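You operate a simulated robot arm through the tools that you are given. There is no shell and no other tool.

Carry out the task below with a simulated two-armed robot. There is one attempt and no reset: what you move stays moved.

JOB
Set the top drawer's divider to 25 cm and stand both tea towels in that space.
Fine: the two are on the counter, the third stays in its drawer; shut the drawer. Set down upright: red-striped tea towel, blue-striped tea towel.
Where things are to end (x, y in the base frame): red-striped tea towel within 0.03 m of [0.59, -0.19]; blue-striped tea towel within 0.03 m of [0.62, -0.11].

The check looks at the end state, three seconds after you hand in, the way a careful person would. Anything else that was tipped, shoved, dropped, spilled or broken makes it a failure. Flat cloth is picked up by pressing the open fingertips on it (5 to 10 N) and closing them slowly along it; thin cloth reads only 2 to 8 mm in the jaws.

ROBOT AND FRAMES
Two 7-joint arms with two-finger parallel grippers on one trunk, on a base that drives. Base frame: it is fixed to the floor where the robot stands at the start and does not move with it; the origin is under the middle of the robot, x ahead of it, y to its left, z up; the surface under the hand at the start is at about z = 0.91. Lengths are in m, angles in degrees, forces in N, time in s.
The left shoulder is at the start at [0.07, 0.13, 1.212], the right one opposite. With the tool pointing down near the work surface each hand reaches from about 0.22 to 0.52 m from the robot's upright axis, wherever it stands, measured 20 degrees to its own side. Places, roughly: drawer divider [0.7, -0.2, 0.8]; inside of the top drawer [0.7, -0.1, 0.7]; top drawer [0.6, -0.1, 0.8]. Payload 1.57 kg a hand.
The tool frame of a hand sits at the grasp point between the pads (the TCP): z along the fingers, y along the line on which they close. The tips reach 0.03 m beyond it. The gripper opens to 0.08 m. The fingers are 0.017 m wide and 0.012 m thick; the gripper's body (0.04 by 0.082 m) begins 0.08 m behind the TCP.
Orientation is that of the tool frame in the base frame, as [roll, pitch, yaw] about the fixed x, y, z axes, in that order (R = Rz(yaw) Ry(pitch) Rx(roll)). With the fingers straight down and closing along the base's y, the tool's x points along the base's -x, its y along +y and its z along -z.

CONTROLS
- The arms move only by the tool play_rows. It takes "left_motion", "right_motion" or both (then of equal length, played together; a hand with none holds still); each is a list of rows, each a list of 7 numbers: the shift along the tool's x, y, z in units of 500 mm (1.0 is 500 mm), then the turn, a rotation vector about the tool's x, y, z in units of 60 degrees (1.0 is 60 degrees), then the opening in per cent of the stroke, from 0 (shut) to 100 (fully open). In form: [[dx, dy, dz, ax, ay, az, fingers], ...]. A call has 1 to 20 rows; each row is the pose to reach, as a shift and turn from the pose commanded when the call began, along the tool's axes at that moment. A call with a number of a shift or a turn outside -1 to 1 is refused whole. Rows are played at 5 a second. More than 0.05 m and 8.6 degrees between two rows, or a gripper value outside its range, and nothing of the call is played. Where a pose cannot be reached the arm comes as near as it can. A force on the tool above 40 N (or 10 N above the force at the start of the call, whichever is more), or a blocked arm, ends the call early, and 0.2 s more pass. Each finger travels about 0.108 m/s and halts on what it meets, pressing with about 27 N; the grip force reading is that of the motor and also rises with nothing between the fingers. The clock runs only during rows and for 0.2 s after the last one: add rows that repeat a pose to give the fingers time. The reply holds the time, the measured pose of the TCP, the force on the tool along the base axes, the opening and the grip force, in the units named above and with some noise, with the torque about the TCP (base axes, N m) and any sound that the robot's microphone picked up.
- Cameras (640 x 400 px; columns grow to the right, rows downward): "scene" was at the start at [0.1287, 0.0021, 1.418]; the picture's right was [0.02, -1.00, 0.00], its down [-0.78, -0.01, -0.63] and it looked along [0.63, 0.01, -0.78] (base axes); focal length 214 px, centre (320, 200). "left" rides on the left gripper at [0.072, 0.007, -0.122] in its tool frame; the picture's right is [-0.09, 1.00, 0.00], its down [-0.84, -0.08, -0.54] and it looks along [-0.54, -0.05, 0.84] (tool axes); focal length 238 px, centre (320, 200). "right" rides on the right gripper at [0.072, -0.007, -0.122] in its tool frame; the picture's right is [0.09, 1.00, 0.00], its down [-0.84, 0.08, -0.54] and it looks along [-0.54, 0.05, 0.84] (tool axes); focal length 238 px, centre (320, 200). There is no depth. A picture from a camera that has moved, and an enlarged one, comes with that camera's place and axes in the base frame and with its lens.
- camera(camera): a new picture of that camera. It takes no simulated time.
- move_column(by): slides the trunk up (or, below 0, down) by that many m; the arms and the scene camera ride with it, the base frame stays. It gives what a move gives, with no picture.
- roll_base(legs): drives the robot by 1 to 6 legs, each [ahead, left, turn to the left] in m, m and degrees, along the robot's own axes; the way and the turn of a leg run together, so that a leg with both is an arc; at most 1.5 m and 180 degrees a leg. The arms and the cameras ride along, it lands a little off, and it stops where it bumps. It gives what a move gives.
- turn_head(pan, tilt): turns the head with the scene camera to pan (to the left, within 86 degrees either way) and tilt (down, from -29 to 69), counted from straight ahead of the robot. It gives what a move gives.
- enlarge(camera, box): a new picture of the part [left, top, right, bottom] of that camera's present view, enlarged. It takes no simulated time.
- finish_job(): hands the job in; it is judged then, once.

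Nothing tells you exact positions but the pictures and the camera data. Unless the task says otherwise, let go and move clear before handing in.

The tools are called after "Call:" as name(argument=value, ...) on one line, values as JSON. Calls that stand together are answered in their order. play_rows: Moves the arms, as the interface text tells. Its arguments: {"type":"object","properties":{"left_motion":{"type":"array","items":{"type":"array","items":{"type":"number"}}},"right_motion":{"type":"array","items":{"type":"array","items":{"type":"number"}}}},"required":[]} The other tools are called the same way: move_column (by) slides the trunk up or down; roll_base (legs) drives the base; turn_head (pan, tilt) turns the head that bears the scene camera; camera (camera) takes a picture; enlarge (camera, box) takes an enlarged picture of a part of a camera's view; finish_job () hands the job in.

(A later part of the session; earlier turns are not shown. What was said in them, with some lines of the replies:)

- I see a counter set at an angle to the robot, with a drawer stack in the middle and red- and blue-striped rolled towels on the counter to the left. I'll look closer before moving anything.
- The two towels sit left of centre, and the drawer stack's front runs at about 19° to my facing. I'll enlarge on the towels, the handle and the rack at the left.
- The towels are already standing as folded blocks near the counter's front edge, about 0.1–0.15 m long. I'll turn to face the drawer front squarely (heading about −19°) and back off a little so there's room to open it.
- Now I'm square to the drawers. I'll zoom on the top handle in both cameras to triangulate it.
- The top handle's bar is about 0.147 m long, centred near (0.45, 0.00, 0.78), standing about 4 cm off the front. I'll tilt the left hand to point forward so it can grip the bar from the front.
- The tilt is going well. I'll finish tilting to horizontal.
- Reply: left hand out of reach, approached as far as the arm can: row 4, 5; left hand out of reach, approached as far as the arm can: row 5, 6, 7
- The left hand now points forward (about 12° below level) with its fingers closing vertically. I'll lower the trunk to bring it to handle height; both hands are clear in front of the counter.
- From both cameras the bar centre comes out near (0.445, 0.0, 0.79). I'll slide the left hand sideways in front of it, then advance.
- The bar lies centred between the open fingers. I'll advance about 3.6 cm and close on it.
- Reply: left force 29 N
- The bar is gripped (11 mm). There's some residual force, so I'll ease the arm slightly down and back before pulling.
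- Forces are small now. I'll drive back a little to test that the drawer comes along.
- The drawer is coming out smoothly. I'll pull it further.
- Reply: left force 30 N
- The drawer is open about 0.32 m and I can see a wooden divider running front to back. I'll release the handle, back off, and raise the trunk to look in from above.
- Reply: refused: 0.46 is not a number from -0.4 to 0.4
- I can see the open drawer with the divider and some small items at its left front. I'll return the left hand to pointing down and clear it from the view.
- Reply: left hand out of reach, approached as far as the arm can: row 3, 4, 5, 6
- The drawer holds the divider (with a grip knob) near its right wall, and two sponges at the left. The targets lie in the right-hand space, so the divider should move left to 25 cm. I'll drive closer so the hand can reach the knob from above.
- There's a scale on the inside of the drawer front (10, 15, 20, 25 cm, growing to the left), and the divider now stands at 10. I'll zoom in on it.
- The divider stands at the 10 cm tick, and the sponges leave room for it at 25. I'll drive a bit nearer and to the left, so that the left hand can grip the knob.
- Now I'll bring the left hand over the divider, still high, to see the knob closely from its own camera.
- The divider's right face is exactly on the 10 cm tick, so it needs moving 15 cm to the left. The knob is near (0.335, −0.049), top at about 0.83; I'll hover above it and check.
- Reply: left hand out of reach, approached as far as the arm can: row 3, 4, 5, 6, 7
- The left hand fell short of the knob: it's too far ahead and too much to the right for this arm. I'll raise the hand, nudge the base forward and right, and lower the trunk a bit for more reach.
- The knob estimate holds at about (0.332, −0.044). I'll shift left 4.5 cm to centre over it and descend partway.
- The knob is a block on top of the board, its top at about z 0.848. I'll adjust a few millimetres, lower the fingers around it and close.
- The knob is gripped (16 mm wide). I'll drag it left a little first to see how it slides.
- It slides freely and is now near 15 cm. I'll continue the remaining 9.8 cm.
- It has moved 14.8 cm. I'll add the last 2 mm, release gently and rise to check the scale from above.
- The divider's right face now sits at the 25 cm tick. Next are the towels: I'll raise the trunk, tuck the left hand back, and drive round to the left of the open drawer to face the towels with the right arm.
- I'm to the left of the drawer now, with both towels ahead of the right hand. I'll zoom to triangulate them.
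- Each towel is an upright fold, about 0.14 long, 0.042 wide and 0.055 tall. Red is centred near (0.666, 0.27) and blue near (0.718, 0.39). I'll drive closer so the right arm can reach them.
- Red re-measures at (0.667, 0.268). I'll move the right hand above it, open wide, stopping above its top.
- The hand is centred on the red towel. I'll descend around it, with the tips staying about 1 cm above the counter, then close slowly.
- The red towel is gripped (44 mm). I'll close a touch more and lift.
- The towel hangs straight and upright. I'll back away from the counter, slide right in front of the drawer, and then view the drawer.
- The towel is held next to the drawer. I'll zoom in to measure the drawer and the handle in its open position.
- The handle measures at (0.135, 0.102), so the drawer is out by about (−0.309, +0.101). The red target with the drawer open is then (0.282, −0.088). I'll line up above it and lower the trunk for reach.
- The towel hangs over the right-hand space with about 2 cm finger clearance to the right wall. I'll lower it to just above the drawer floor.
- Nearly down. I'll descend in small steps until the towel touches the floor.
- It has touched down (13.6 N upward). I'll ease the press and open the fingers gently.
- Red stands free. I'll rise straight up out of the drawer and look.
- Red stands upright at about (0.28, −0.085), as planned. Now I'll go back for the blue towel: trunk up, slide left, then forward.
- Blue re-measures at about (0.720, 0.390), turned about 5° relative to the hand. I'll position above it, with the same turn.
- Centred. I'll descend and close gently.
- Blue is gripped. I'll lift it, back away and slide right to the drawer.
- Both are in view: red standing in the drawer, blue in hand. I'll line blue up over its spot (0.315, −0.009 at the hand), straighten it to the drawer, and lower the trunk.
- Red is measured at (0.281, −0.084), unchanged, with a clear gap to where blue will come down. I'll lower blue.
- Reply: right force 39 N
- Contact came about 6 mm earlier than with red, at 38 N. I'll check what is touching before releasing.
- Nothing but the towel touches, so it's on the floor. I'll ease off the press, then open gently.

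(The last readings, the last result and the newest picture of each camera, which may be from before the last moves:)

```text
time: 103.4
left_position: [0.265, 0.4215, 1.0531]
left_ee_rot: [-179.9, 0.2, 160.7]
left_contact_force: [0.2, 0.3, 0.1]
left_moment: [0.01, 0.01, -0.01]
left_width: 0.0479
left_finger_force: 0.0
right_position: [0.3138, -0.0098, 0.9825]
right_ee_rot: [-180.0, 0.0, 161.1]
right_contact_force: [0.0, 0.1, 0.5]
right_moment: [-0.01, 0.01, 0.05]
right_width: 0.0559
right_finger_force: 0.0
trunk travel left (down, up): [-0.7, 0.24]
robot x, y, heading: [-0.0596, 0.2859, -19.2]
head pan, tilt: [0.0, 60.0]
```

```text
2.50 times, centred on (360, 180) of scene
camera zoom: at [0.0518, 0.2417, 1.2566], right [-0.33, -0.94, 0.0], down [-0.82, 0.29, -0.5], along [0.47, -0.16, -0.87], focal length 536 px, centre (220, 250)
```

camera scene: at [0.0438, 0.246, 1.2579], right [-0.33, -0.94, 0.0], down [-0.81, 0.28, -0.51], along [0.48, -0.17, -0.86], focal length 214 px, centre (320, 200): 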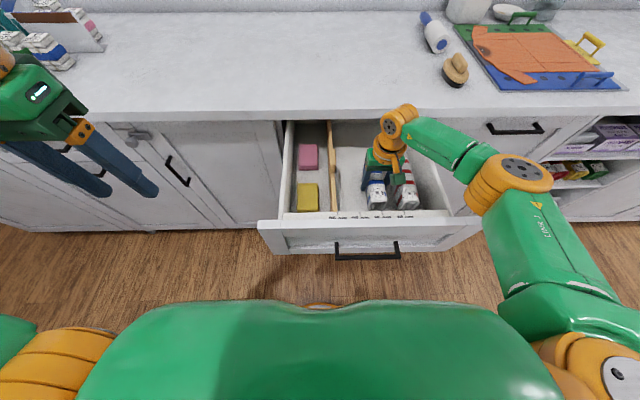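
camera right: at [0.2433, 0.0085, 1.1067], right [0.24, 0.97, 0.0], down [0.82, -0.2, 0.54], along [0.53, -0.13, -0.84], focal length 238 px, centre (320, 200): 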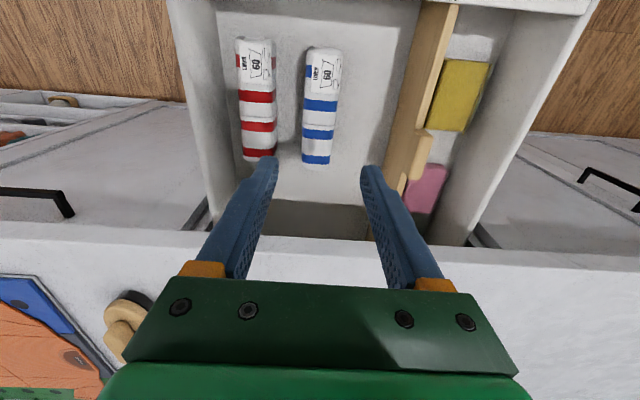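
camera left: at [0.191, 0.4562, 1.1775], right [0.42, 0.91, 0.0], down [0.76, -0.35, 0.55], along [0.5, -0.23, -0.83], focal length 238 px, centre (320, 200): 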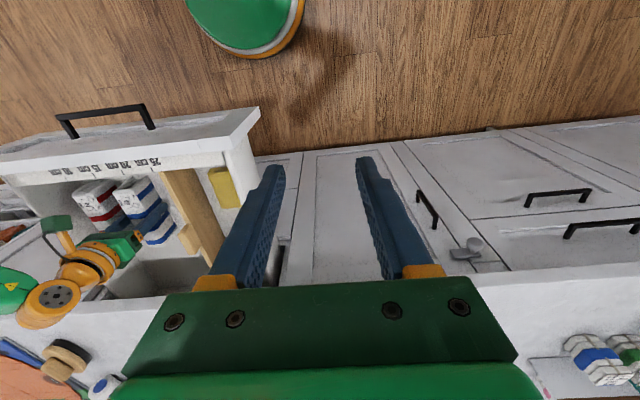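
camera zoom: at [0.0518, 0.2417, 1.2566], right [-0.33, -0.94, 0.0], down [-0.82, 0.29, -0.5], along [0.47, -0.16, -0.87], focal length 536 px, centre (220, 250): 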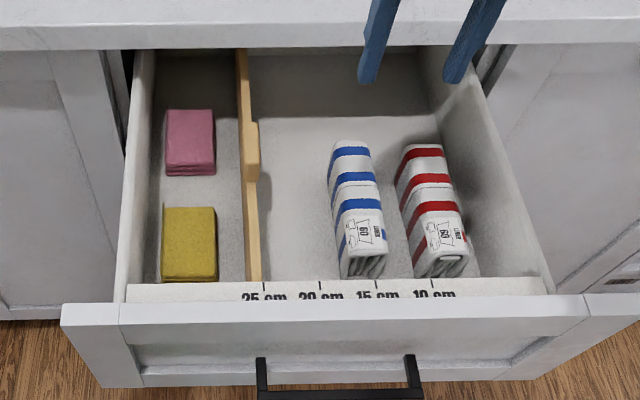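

Both towels stand upright in the 25 cm space: red near (0.28, −0.085) and blue near (0.31, −0.008), with the drawer still open. Now to shut it: I'll back off, centre on the handle and tilt the left hand forward again.

Call:
roll_base(legs=[[-0.32, 0, 0], [0, -0.21, 0]])

Call:
play_rows(left_motion=[[-0.04, 0, 0, 0, -0.133, 0, 30], [-0.08, 0, 0, 0, -0.267, 0, 15], [-0.12, 0, 0, 0, -0.4, 0, 0], [-0.16, 0, 0, 0, -0.533, 0, 0], [-0.2, 0, 0, 0, -0.667, 0, 0], [-0.2, 0, 0, 0, -0.8, 0, 0], [-0.2, 0, 0, 0, -0.933, 0, 0], [-0.2, 0, 0, 0, -0.933, 0, 0]])

Call:
play_rows(left_motion=[[0, 0, 0, 0, -0.13, 0, 0], [0, 0, 0, 0, -0.26, 0, 0], [0, 0, 0, 0, -0.36, 0, 0], [0, 0, 0, 0, -0.36, 0, 0]])

Call:
camera(camera="scene")

```text
time: 106.8
left_position: [-0.1046, 0.3318, 1.0526]
left_ee_rot: [-179.8, 0.2, 160.6]
left_contact_force: [0.1, -0.1, 0.0]
left_moment: [-0.05, 0.01, 0.02]
left_width: 0.0479
left_finger_force: 0.1
right_position: [-0.055, -0.0989, 0.9831]
right_ee_rot: [-179.9, 0.1, 160.8]
right_contact_force: [0.1, 0.4, -0.2]
right_moment: [-0.01, 0.01, -0.02]
right_width: 0.0559
right_finger_force: 0.1
trunk travel left (down, up): [-0.7, 0.24]
robot x, y, heading: [-0.4295, 0.1902, -19.3]
head pan, tilt: [0.0, 60.0]
```

```text
time: 108.6
left_position: [-0.0071, 0.2982, 1.0569]
left_ee_rot: [-179.7, 56.1, 160.6]
left_contact_force: [0.0, 0.3, 0.1]
left_moment: [0.03, 0.0, 0.0]
left_width: 0.0
left_finger_force: 20.9
left hand out of reach, approached as far as the arm can: row 7, 8
right_position: [-0.0562, -0.1002, 0.9827]
right_ee_rot: [180.0, 0.0, 160.9]
right_contact_force: [-0.6, -0.3, 0.1]
right_moment: [0.01, 0.0, -0.02]
right_width: 0.056
right_finger_force: 0.0
trunk travel left (down, up): [-0.7, 0.24]
robot x, y, heading: [-0.4325, 0.1884, -19.4]
head pan, tilt: [0.0, 60.0]
```

```text
time: 109.6
left_position: [0.0459, 0.318, 1.0791]
left_ee_rot: [-179.5, 77.8, 160.9]
left_contact_force: [0.1, 1.3, 0.8]
left_moment: [-0.01, -0.01, 0.03]
left_width: 0.0001
left_finger_force: 21.3
left hand out of reach, approached as far as the arm can: row 1, 2, 3, 4
right_position: [-0.0559, -0.0989, 0.9828]
right_ee_rot: [179.9, 0.0, 161.0]
right_contact_force: [0.2, 0.0, 0.3]
right_moment: [0.03, 0.01, 0.0]
right_width: 0.0561
right_finger_force: 0.1
trunk travel left (down, up): [-0.7, 0.24]
robot x, y, heading: [-0.4325, 0.19, -19.4]
head pan, tilt: [0.0, 60.0]
```

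```text
taken
camera scene: at [-0.3178, 0.1517, 1.2566], right [-0.33, -0.94, 0.0], down [-0.82, 0.29, -0.5], along [0.47, -0.17, -0.87], focal length 214 px, centre (320, 200)
```

scene: 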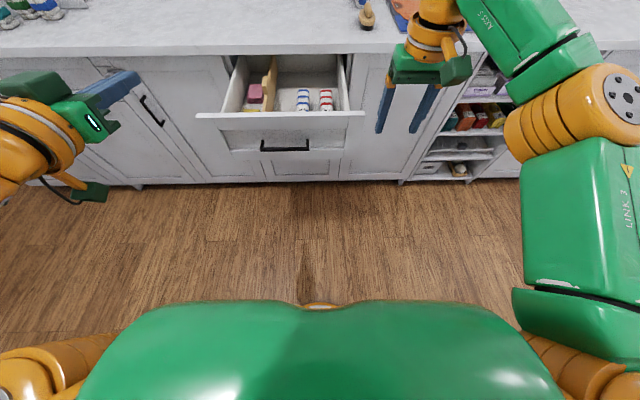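

The left hand points forward, closed. I'll shift it right to line up with the drawer's middle, then lower the trunk so the fingertips meet the front below the handle.

Call:
play_rows(left_motion=[[0, -0.08, 0, 0, 0, 0, 0], [0, -0.16, 0, 0, 0, 0, 0], [0, -0.24, 0, 0, 0, 0, 0], [0, -0.32, 0, 0, 0, 0, 0], [0, -0.34, 0, 0, 0, 0, 0]])

Call:
move_column(by=-0.32)

Call:
camera(camera="scene")

Call:
camera(camera="left")

```text
time: 110.8
left_position: [-0.0044, 0.1493, 1.083]
left_ee_rot: [-179.2, 77.7, 161.3]
left_contact_force: [-0.3, 0.2, 0.2]
left_moment: [0.01, 0.02, 0.01]
left_width: 0.0003
left_finger_force: 21.6
left hand out of reach, approached as far as the arm can: row 1, 2, 3, 4, 5
right_position: [-0.0566, -0.1006, 0.9831]
right_ee_rot: [180.0, 0.0, 160.9]
right_contact_force: [-0.4, 0.5, 0.2]
right_moment: [-0.01, 0.01, 0.02]
right_width: 0.056
right_finger_force: 0.0
trunk travel left (down, up): [-0.7, 0.24]
robot x, y, heading: [-0.4267, 0.192, -19.2]
head pan, tilt: [0.0, 60.0]
```

```text
time: 114.0
left_position: [-0.0045, 0.1485, 0.7636]
left_ee_rot: [-179.6, 77.7, 160.9]
left_contact_force: [0.0, -0.2, -0.4]
left_moment: [-0.01, -0.01, -0.01]
left_width: 0.0
left_finger_force: 21.2
right_position: [-0.0579, -0.1005, 0.663]
right_ee_rot: [180.0, 0.0, 160.9]
right_contact_force: [-0.3, -0.1, 0.0]
right_moment: [0.02, 0.04, -0.02]
right_width: 0.0561
right_finger_force: 0.1
trunk travel left (down, up): [-0.38, 0.56]
robot x, y, heading: [-0.4318, 0.1898, -19.3]
head pan, tilt: [0.0, 60.0]
```

```text
taken
camera scene: at [-0.3178, 0.1518, 0.9366], right [-0.33, -0.94, 0.0], down [-0.82, 0.29, -0.5], along [0.47, -0.17, -0.87], focal length 214 px, centre (320, 200)
```

scene: 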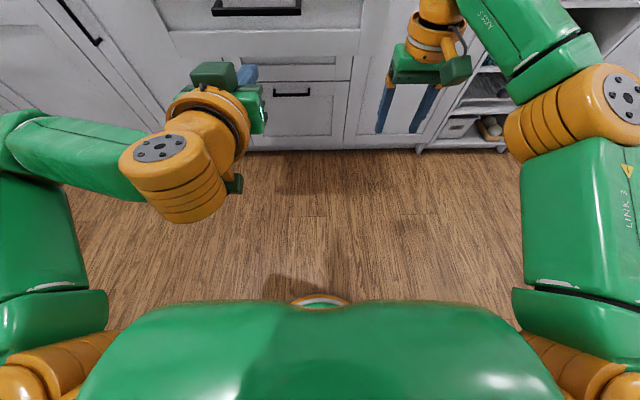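

```text
taken
camera left: at [-0.1283, 0.2, 0.7193], right [0.35, 0.93, 0.09], down [-0.36, 0.05, 0.93], along [0.87, -0.36, 0.35], focal length 238 px, centre (320, 200)
```

left: 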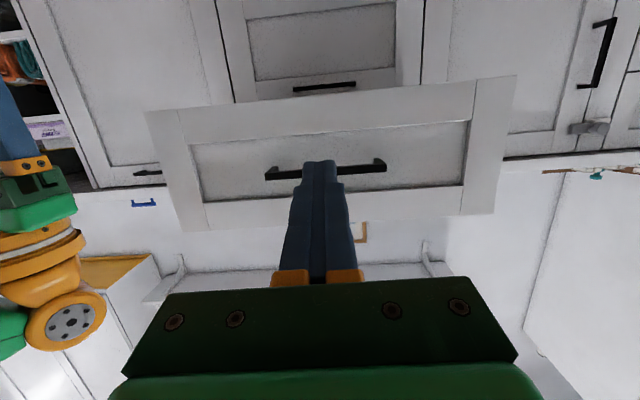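

The fingertips point at the drawer's middle. I'll lower slightly to pass beneath the bar, and draw the right hand back so it stays clear of the cabinet as I drive in.

Call:
play_rows(right_motion=[[0.06, 0, 0, 0, 0, 0, 50], [0.12, 0, 0, 0, 0, 0, 50], [0.18, 0, 0, 0, 0, 0, 50], [0.24, 0, 0, 0, 0, 0, 50], [0.28, 0, 0, 0, 0, 0, 50], [0.28, 0, 0, 0, 0, 0, 50]])

Call:
move_column(by=-0.024)

Call:
roll_base(legs=[[0.1, 0, 0]])

Call:
camera(camera="left")

Call:
camera(camera="scene")

```text
time: 115.4
left_position: [-0.0045, 0.1486, 0.7629]
left_ee_rot: [-179.5, 77.8, 161.0]
left_contact_force: [-0.2, -0.4, -0.1]
left_moment: [0.01, 0.0, -0.02]
left_width: 0.0
left_finger_force: 21.3
right_position: [-0.1863, -0.0539, 0.6615]
right_ee_rot: [180.0, 0.0, 161.0]
right_contact_force: [-0.1, -0.7, 0.6]
right_moment: [0.01, -0.01, -0.01]
right_width: 0.04
right_finger_force: 0.0
trunk travel left (down, up): [-0.38, 0.56]
robot x, y, heading: [-0.4317, 0.1889, -19.2]
head pan, tilt: [0.0, 60.0]
```

```text
time: 116.1
left_position: [-0.0039, 0.1489, 0.7379]
left_ee_rot: [-179.5, 77.7, 161.1]
left_contact_force: [0.5, 0.0, 0.2]
left_moment: [0.01, -0.02, 0.0]
left_width: 0.0001
left_finger_force: 21.6
right_position: [-0.1876, -0.0545, 0.639]
right_ee_rot: [180.0, 0.0, 161.0]
right_contact_force: [-0.9, 0.3, 0.2]
right_moment: [0.0, 0.0, -0.01]
right_width: 0.04
right_finger_force: 0.1
trunk travel left (down, up): [-0.356, 0.584]
robot x, y, heading: [-0.4282, 0.1911, -19.3]
head pan, tilt: [0.0, 60.0]
```

```text
time: 117.2
left_position: [0.0899, 0.1162, 0.7385]
left_ee_rot: [-179.6, 77.8, 161.1]
left_contact_force: [0.3, 0.0, -1.2]
left_moment: [0.01, 0.02, 0.0]
left_width: 0.0
left_finger_force: 21.9
right_position: [-0.0934, -0.088, 0.6385]
right_ee_rot: [-180.0, 0.0, 160.8]
right_contact_force: [-0.7, -0.3, 0.4]
right_moment: [0.03, 0.03, -0.01]
right_width: 0.04
right_finger_force: 0.1
trunk travel left (down, up): [-0.356, 0.584]
robot x, y, heading: [-0.3381, 0.1575, -19.4]
head pan, tilt: [0.0, 60.0]
```

```text
taken
camera left: at [-0.0332, 0.1667, 0.6952], right [0.35, 0.93, 0.09], down [-0.36, 0.05, 0.93], along [0.87, -0.36, 0.35], focal length 238 px, centre (320, 200)
```

left: 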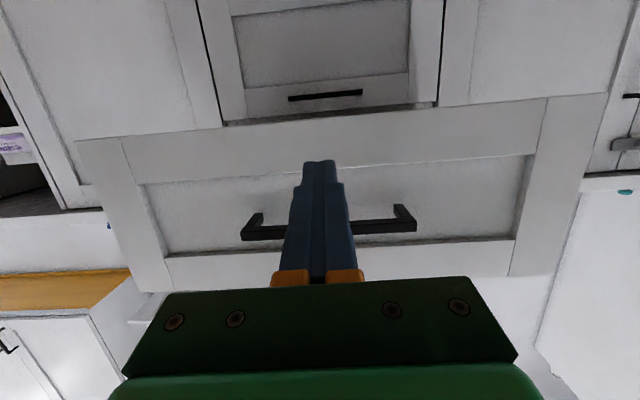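

```text
taken
camera scene: at [-0.2226, 0.1183, 0.9125], right [-0.33, -0.94, 0.0], down [-0.82, 0.29, -0.5], along [0.47, -0.17, -0.87], focal length 214 px, centre (320, 200)
```

scene: 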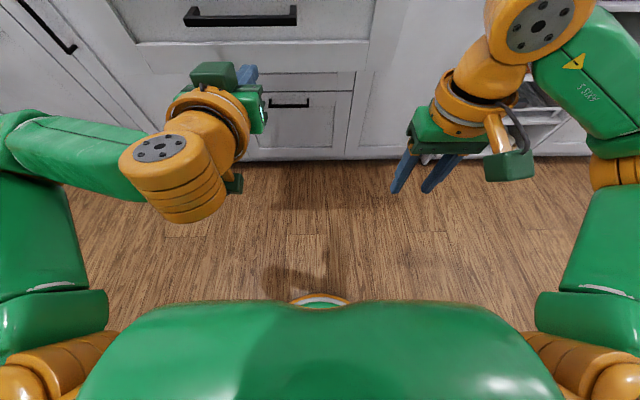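

The tips will meet the front just under the handle. I'll drive ahead in modest legs to push it in smoothly.

Call:
roll_base(legs=[[0.1, 0, 0]])

Call:
camera(camera="left")

```text
time: 118.4
left_position: [0.1844, 0.0832, 0.7382]
left_ee_rot: [-179.5, 77.7, 161.1]
left_contact_force: [0.0, 0.0, 0.1]
left_moment: [-0.03, 0.01, -0.01]
left_width: 0.0
left_finger_force: 21.1
right_position: [0.0006, -0.1212, 0.6372]
right_ee_rot: [-179.9, 0.0, 161.0]
right_contact_force: [0.4, -0.4, -0.7]
right_moment: [0.05, 0.0, 0.02]
right_width: 0.0399
right_finger_force: 0.1
trunk travel left (down, up): [-0.356, 0.584]
robot x, y, heading: [-0.2449, 0.1251, -19.1]
head pan, tilt: [0.0, 60.0]
```

```text
taken
camera left: at [0.0604, 0.1339, 0.6951], right [0.35, 0.93, 0.09], down [-0.36, 0.05, 0.93], along [0.87, -0.36, 0.35], focal length 238 px, centre (320, 200)
```

left: 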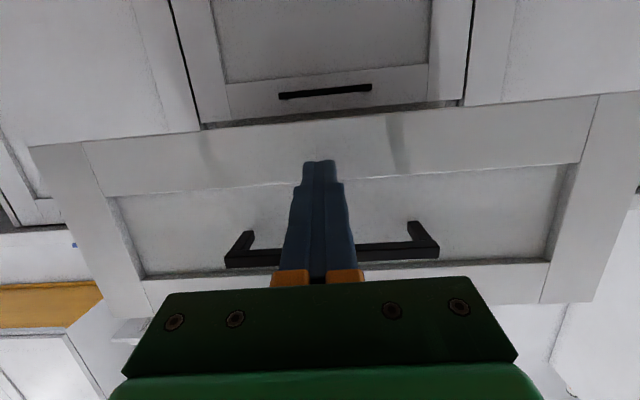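

Call:
roll_base(legs=[[0.1, 0, 0]])

Call:
camera(camera="left")

Call:
turn_head(pan=0, tilt=40)

Call:
camera(camera="scene")

```text
time: 119.5
left_position: [0.2797, 0.0507, 0.738]
left_ee_rot: [-179.5, 77.7, 161.1]
left_contact_force: [-0.2, 0.4, 0.4]
left_moment: [0.01, 0.02, 0.05]
left_width: 0.0
left_finger_force: 21.4
right_position: [0.0966, -0.1527, 0.6388]
right_ee_rot: [179.9, -0.1, 161.0]
right_contact_force: [0.5, 0.4, -0.1]
right_moment: [-0.01, 0.0, 0.01]
right_width: 0.04
right_finger_force: 0.0
trunk travel left (down, up): [-0.356, 0.584]
robot x, y, heading: [-0.1445, 0.0927, -19.1]
head pan, tilt: [0.0, 60.0]
```

```text
taken
camera left: at [0.155, 0.101, 0.6951], right [0.35, 0.93, 0.09], down [-0.36, 0.05, 0.93], along [0.87, -0.36, 0.35], focal length 238 px, centre (320, 200)
```

left: 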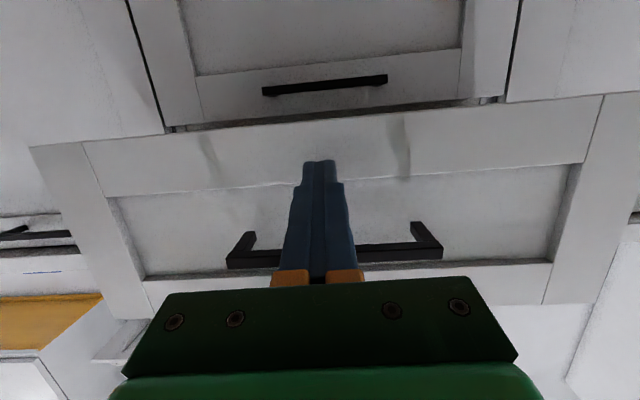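

```text
time: 120.3
left_position: [0.2792, 0.0497, 0.7386]
left_ee_rot: [-179.5, 77.6, 161.1]
left_contact_force: [-0.6, -0.7, 0.0]
left_moment: [-0.02, -0.01, 0.0]
left_width: 0.0
left_finger_force: 21.5
right_position: [0.0965, -0.1531, 0.6379]
right_ee_rot: [-179.9, 0.0, 160.9]
right_contact_force: [0.1, 0.5, 0.1]
right_moment: [-0.01, -0.02, 0.01]
right_width: 0.0401
right_finger_force: 0.0
trunk travel left (down, up): [-0.356, 0.584]
robot x, y, heading: [-0.147, 0.0899, -19.2]
head pan, tilt: [0.0, 40.0]
```

```text
taken
camera scene: at [-0.0175, 0.0465, 0.9393], right [-0.33, -0.94, 0.0], down [-0.61, 0.21, -0.77], along [0.72, -0.25, -0.64], focal length 214 px, centre (320, 200)
```

scene: 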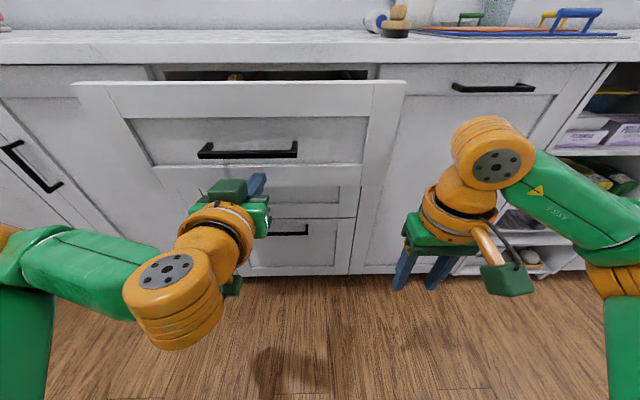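

The drawer is closing straight. I'll go on, with the last centimetres in small legs.

Call:
roll_base(legs=[[0.13, 0, 0]])

Call:
roll_base(legs=[[0.04, 0, 0]])

Call:
camera(camera="scene")

Call:
camera(camera="left")

```text
time: 121.6
left_position: [0.4008, 0.0062, 0.7379]
left_ee_rot: [-179.6, 77.8, 161.1]
left_contact_force: [-0.3, 0.4, 0.7]
left_moment: [0.01, -0.01, 0.0]
left_width: 0.0
left_finger_force: 21.3
right_position: [0.2189, -0.1967, 0.6378]
right_ee_rot: [180.0, 0.1, 161.0]
right_contact_force: [-0.7, -0.2, 0.7]
right_moment: [0.0, 0.02, -0.01]
right_width: 0.04
right_finger_force: 0.0
trunk travel left (down, up): [-0.356, 0.584]
robot x, y, heading: [-0.0199, 0.0487, -19.1]
head pan, tilt: [0.0, 40.0]
```

```text
time: 122.5
left_position: [0.4404, -0.0057, 0.7381]
left_ee_rot: [-179.5, 77.7, 161.1]
left_contact_force: [0.6, 1.1, 0.4]
left_moment: [0.01, -0.03, -0.01]
left_width: 0.0
left_finger_force: 21.4
right_position: [0.2561, -0.2088, 0.6382]
right_ee_rot: [180.0, 0.0, 161.0]
right_contact_force: [0.3, -0.5, 0.9]
right_moment: [0.03, 0.06, 0.01]
right_width: 0.0401
right_finger_force: 0.1
trunk travel left (down, up): [-0.356, 0.584]
robot x, y, heading: [0.0155, 0.0277, -19.3]
head pan, tilt: [0.0, 40.0]
```

```text
taken
camera scene: at [0.1436, -0.0101, 0.9393], right [-0.33, -0.94, 0.0], down [-0.61, 0.21, -0.77], along [0.72, -0.25, -0.64], focal length 214 px, centre (320, 200)
```

scene: 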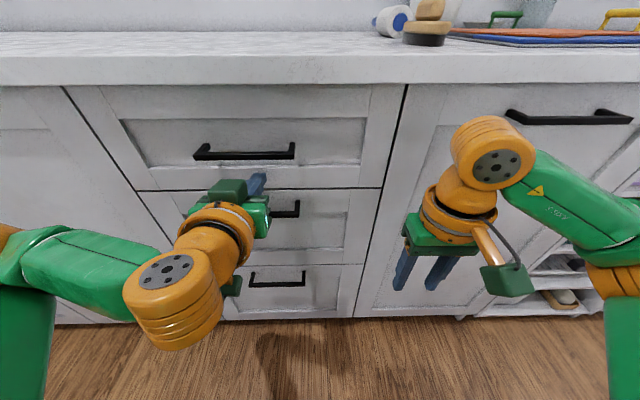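

```text
taken
camera left: at [0.3156, 0.0444, 0.6951], right [0.35, 0.93, 0.09], down [-0.36, 0.05, 0.93], along [0.87, -0.36, 0.35], focal length 238 px, centre (320, 200)
```

left: 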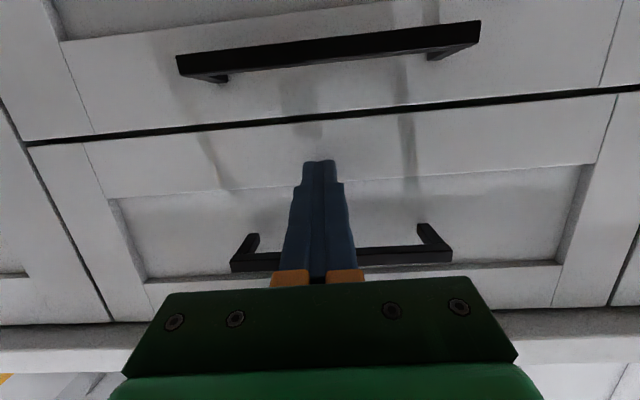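

It looks nearly flush. I'll press on slowly with the arm to feel the end stop.

Call:
play_rows(left_motion=[[0, 0, 0.01, 0, 0, 0, 0], [0, 0, 0.02, 0, 0, 0, 0], [0, 0, 0.03, 0, 0, 0, 0], [0, 0, 0.03, 0, 0, 0, 0]])

Call:
enlarge(camera="scene", box=[40, 60, 440, 310])

Call:
enlarge(camera="left", box=[0, 80, 300, 330])

```text
time: 123.3
left_position: [0.445, -0.0089, 0.738]
left_ee_rot: [179.8, 77.8, 160.3]
left_contact_force: [-24.7, 11.0, 2.8]
left_moment: [-0.22, -0.08, 0.15]
left_width: 0.0002
left_finger_force: 21.2
right_position: [0.2511, -0.2067, 0.6411]
right_ee_rot: [179.9, 0.5, 161.1]
right_contact_force: [-0.4, 0.3, 0.2]
right_moment: [-0.03, -0.03, 0.01]
right_width: 0.04
right_finger_force: 0.0
trunk travel left (down, up): [-0.356, 0.584]
robot x, y, heading: [0.0126, 0.0335, -19.0]
head pan, tilt: [0.0, 40.0]
stopped in row 4 (left hand): the force on the tool passed its limit at 44 N (the readings are from after the stop); the commanded pose is now the measured one
```

```text
1.60 times, centred on (240, 185) of scene
camera zoom: at [0.1357, -0.0064, 0.9406], right [-0.33, -0.94, 0.0], down [-0.6, 0.21, -0.77], along [0.73, -0.25, -0.64], focal length 343 px, centre (448, 224)
```

zoom: 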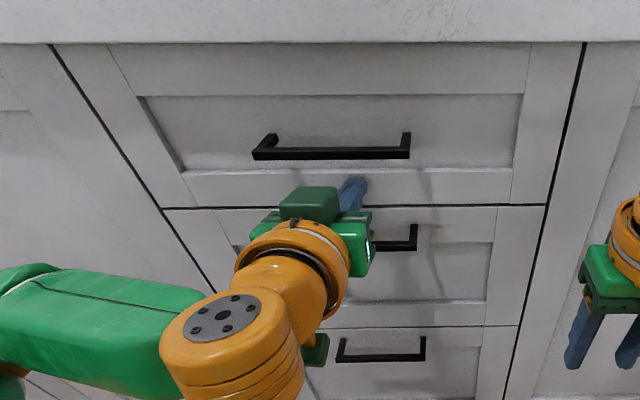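

```text
1.60 times, centred on (150, 205) of left
camera zoom: at [0.3209, 0.043, 0.6936], right [0.35, 0.93, 0.09], down [-0.36, 0.05, 0.93], along [0.86, -0.36, 0.35], focal length 381 px, centre (592, 192)
```

zoom: 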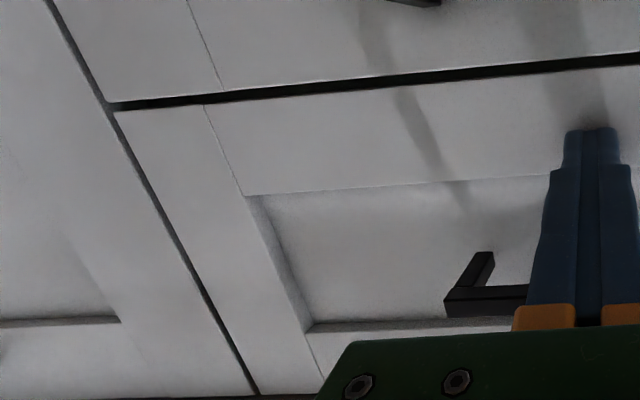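

The end stop was felt at 44 N and the front is flush with its neighbours. I'll back straight off and check.

Call:
roll_base(legs=[[-0.3, 0, 0]])

Call:
move_column(by=0.35)

Call:
camera(camera="scene")

Call:
enlarge(camera="scene", box=[200, 100, 420, 240])

```text
time: 125.4
left_position: [0.1675, 0.0872, 0.733]
left_ee_rot: [179.8, 77.4, 160.0]
left_contact_force: [-0.1, -0.1, -0.6]
left_moment: [0.0, -0.01, -0.04]
left_width: 0.0
left_finger_force: 21.5
right_position: [-0.0279, -0.1102, 0.6386]
right_ee_rot: [-179.9, 0.1, 160.8]
right_contact_force: [-0.3, 0.7, -1.1]
right_moment: [0.01, -0.01, -0.02]
right_width: 0.0398
right_finger_force: 0.1
trunk travel left (down, up): [-0.356, 0.584]
robot x, y, heading: [-0.2719, 0.1308, -19.3]
head pan, tilt: [0.0, 40.0]
```

```text
time: 128.8
left_position: [0.167, 0.0875, 1.0833]
left_ee_rot: [179.8, 77.3, 159.9]
left_contact_force: [-0.4, 0.0, 0.3]
left_moment: [-0.04, -0.03, 0.02]
left_width: 0.0
left_finger_force: 20.9
right_position: [-0.0268, -0.1108, 0.9892]
right_ee_rot: [179.9, 0.0, 160.9]
right_contact_force: [0.1, 0.9, 0.5]
right_moment: [0.04, -0.01, 0.0]
right_width: 0.0398
right_finger_force: 0.1
trunk travel left (down, up): [-0.706, 0.234]
robot x, y, heading: [-0.2719, 0.1325, -19.4]
head pan, tilt: [0.0, 40.0]
```

```text
taken
camera scene: at [-0.1411, 0.0896, 1.2893], right [-0.33, -0.94, 0.0], down [-0.61, 0.21, -0.77], along [0.72, -0.25, -0.64], focal length 214 px, centre (320, 200)
```

scene: 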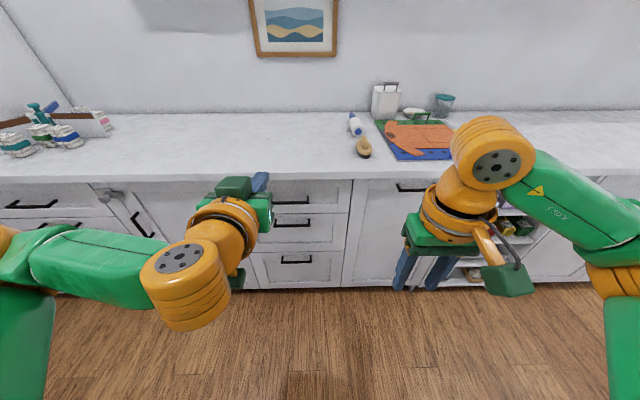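

```text
2.86 times, centred on (310, 170) of scene
camera zoom: at [-0.1411, 0.0896, 1.2893], right [-0.33, -0.94, 0.0], down [-0.61, 0.21, -0.77], along [0.72, -0.25, -0.64], focal length 613 px, centre (349, 286)
```

zoom: 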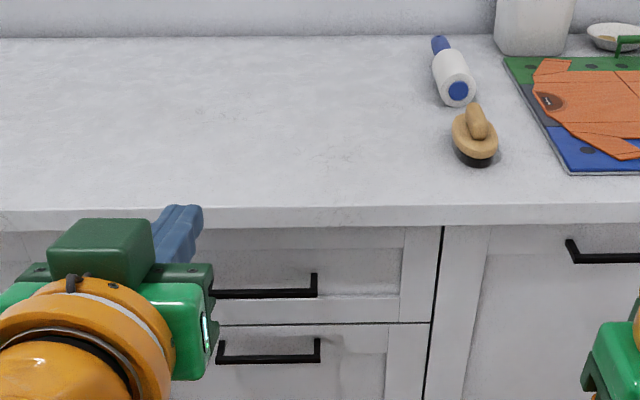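

The drawer is shut and flush, and the counter is otherwise as it was: brush, lint roller, mat and rack are untouched. The divider is at 25 cm with both towels standing inside, and both hands are clear, so I'm handing in.

Call:
finish_job()

```text
The job is handed in.
```

The job is handed in. The divider is at 25 cm, both tea towels stand upright in that space, and the top drawer is shut.

- **Divider:** I slid it 15 cm from the 10 cm mark. Its right face now lines up with the 25 cm tick on the drawer's scale.
- **Towels:** before closing, red stood at about (0.28, -0.085) and blue at about (0.31, -0.008). With the drawer's travel added, that works out to roughly (0.59, -0.18) and (0.62, -0.11), both within 1 cm of their targets.
- **Drawer:** I pushed it in until it hit the end stop, and its front is flush with the fronts beside it.
- **Other items:** the two sponges in the drawer's left compartment were still in place when I last looked in. The brush, lint roller, mat and rack on the counter look untouched. I never opened the third towel's drawer.

I could not see inside once the drawer was shut, so the towels' final positions assume they stayed put during the close.
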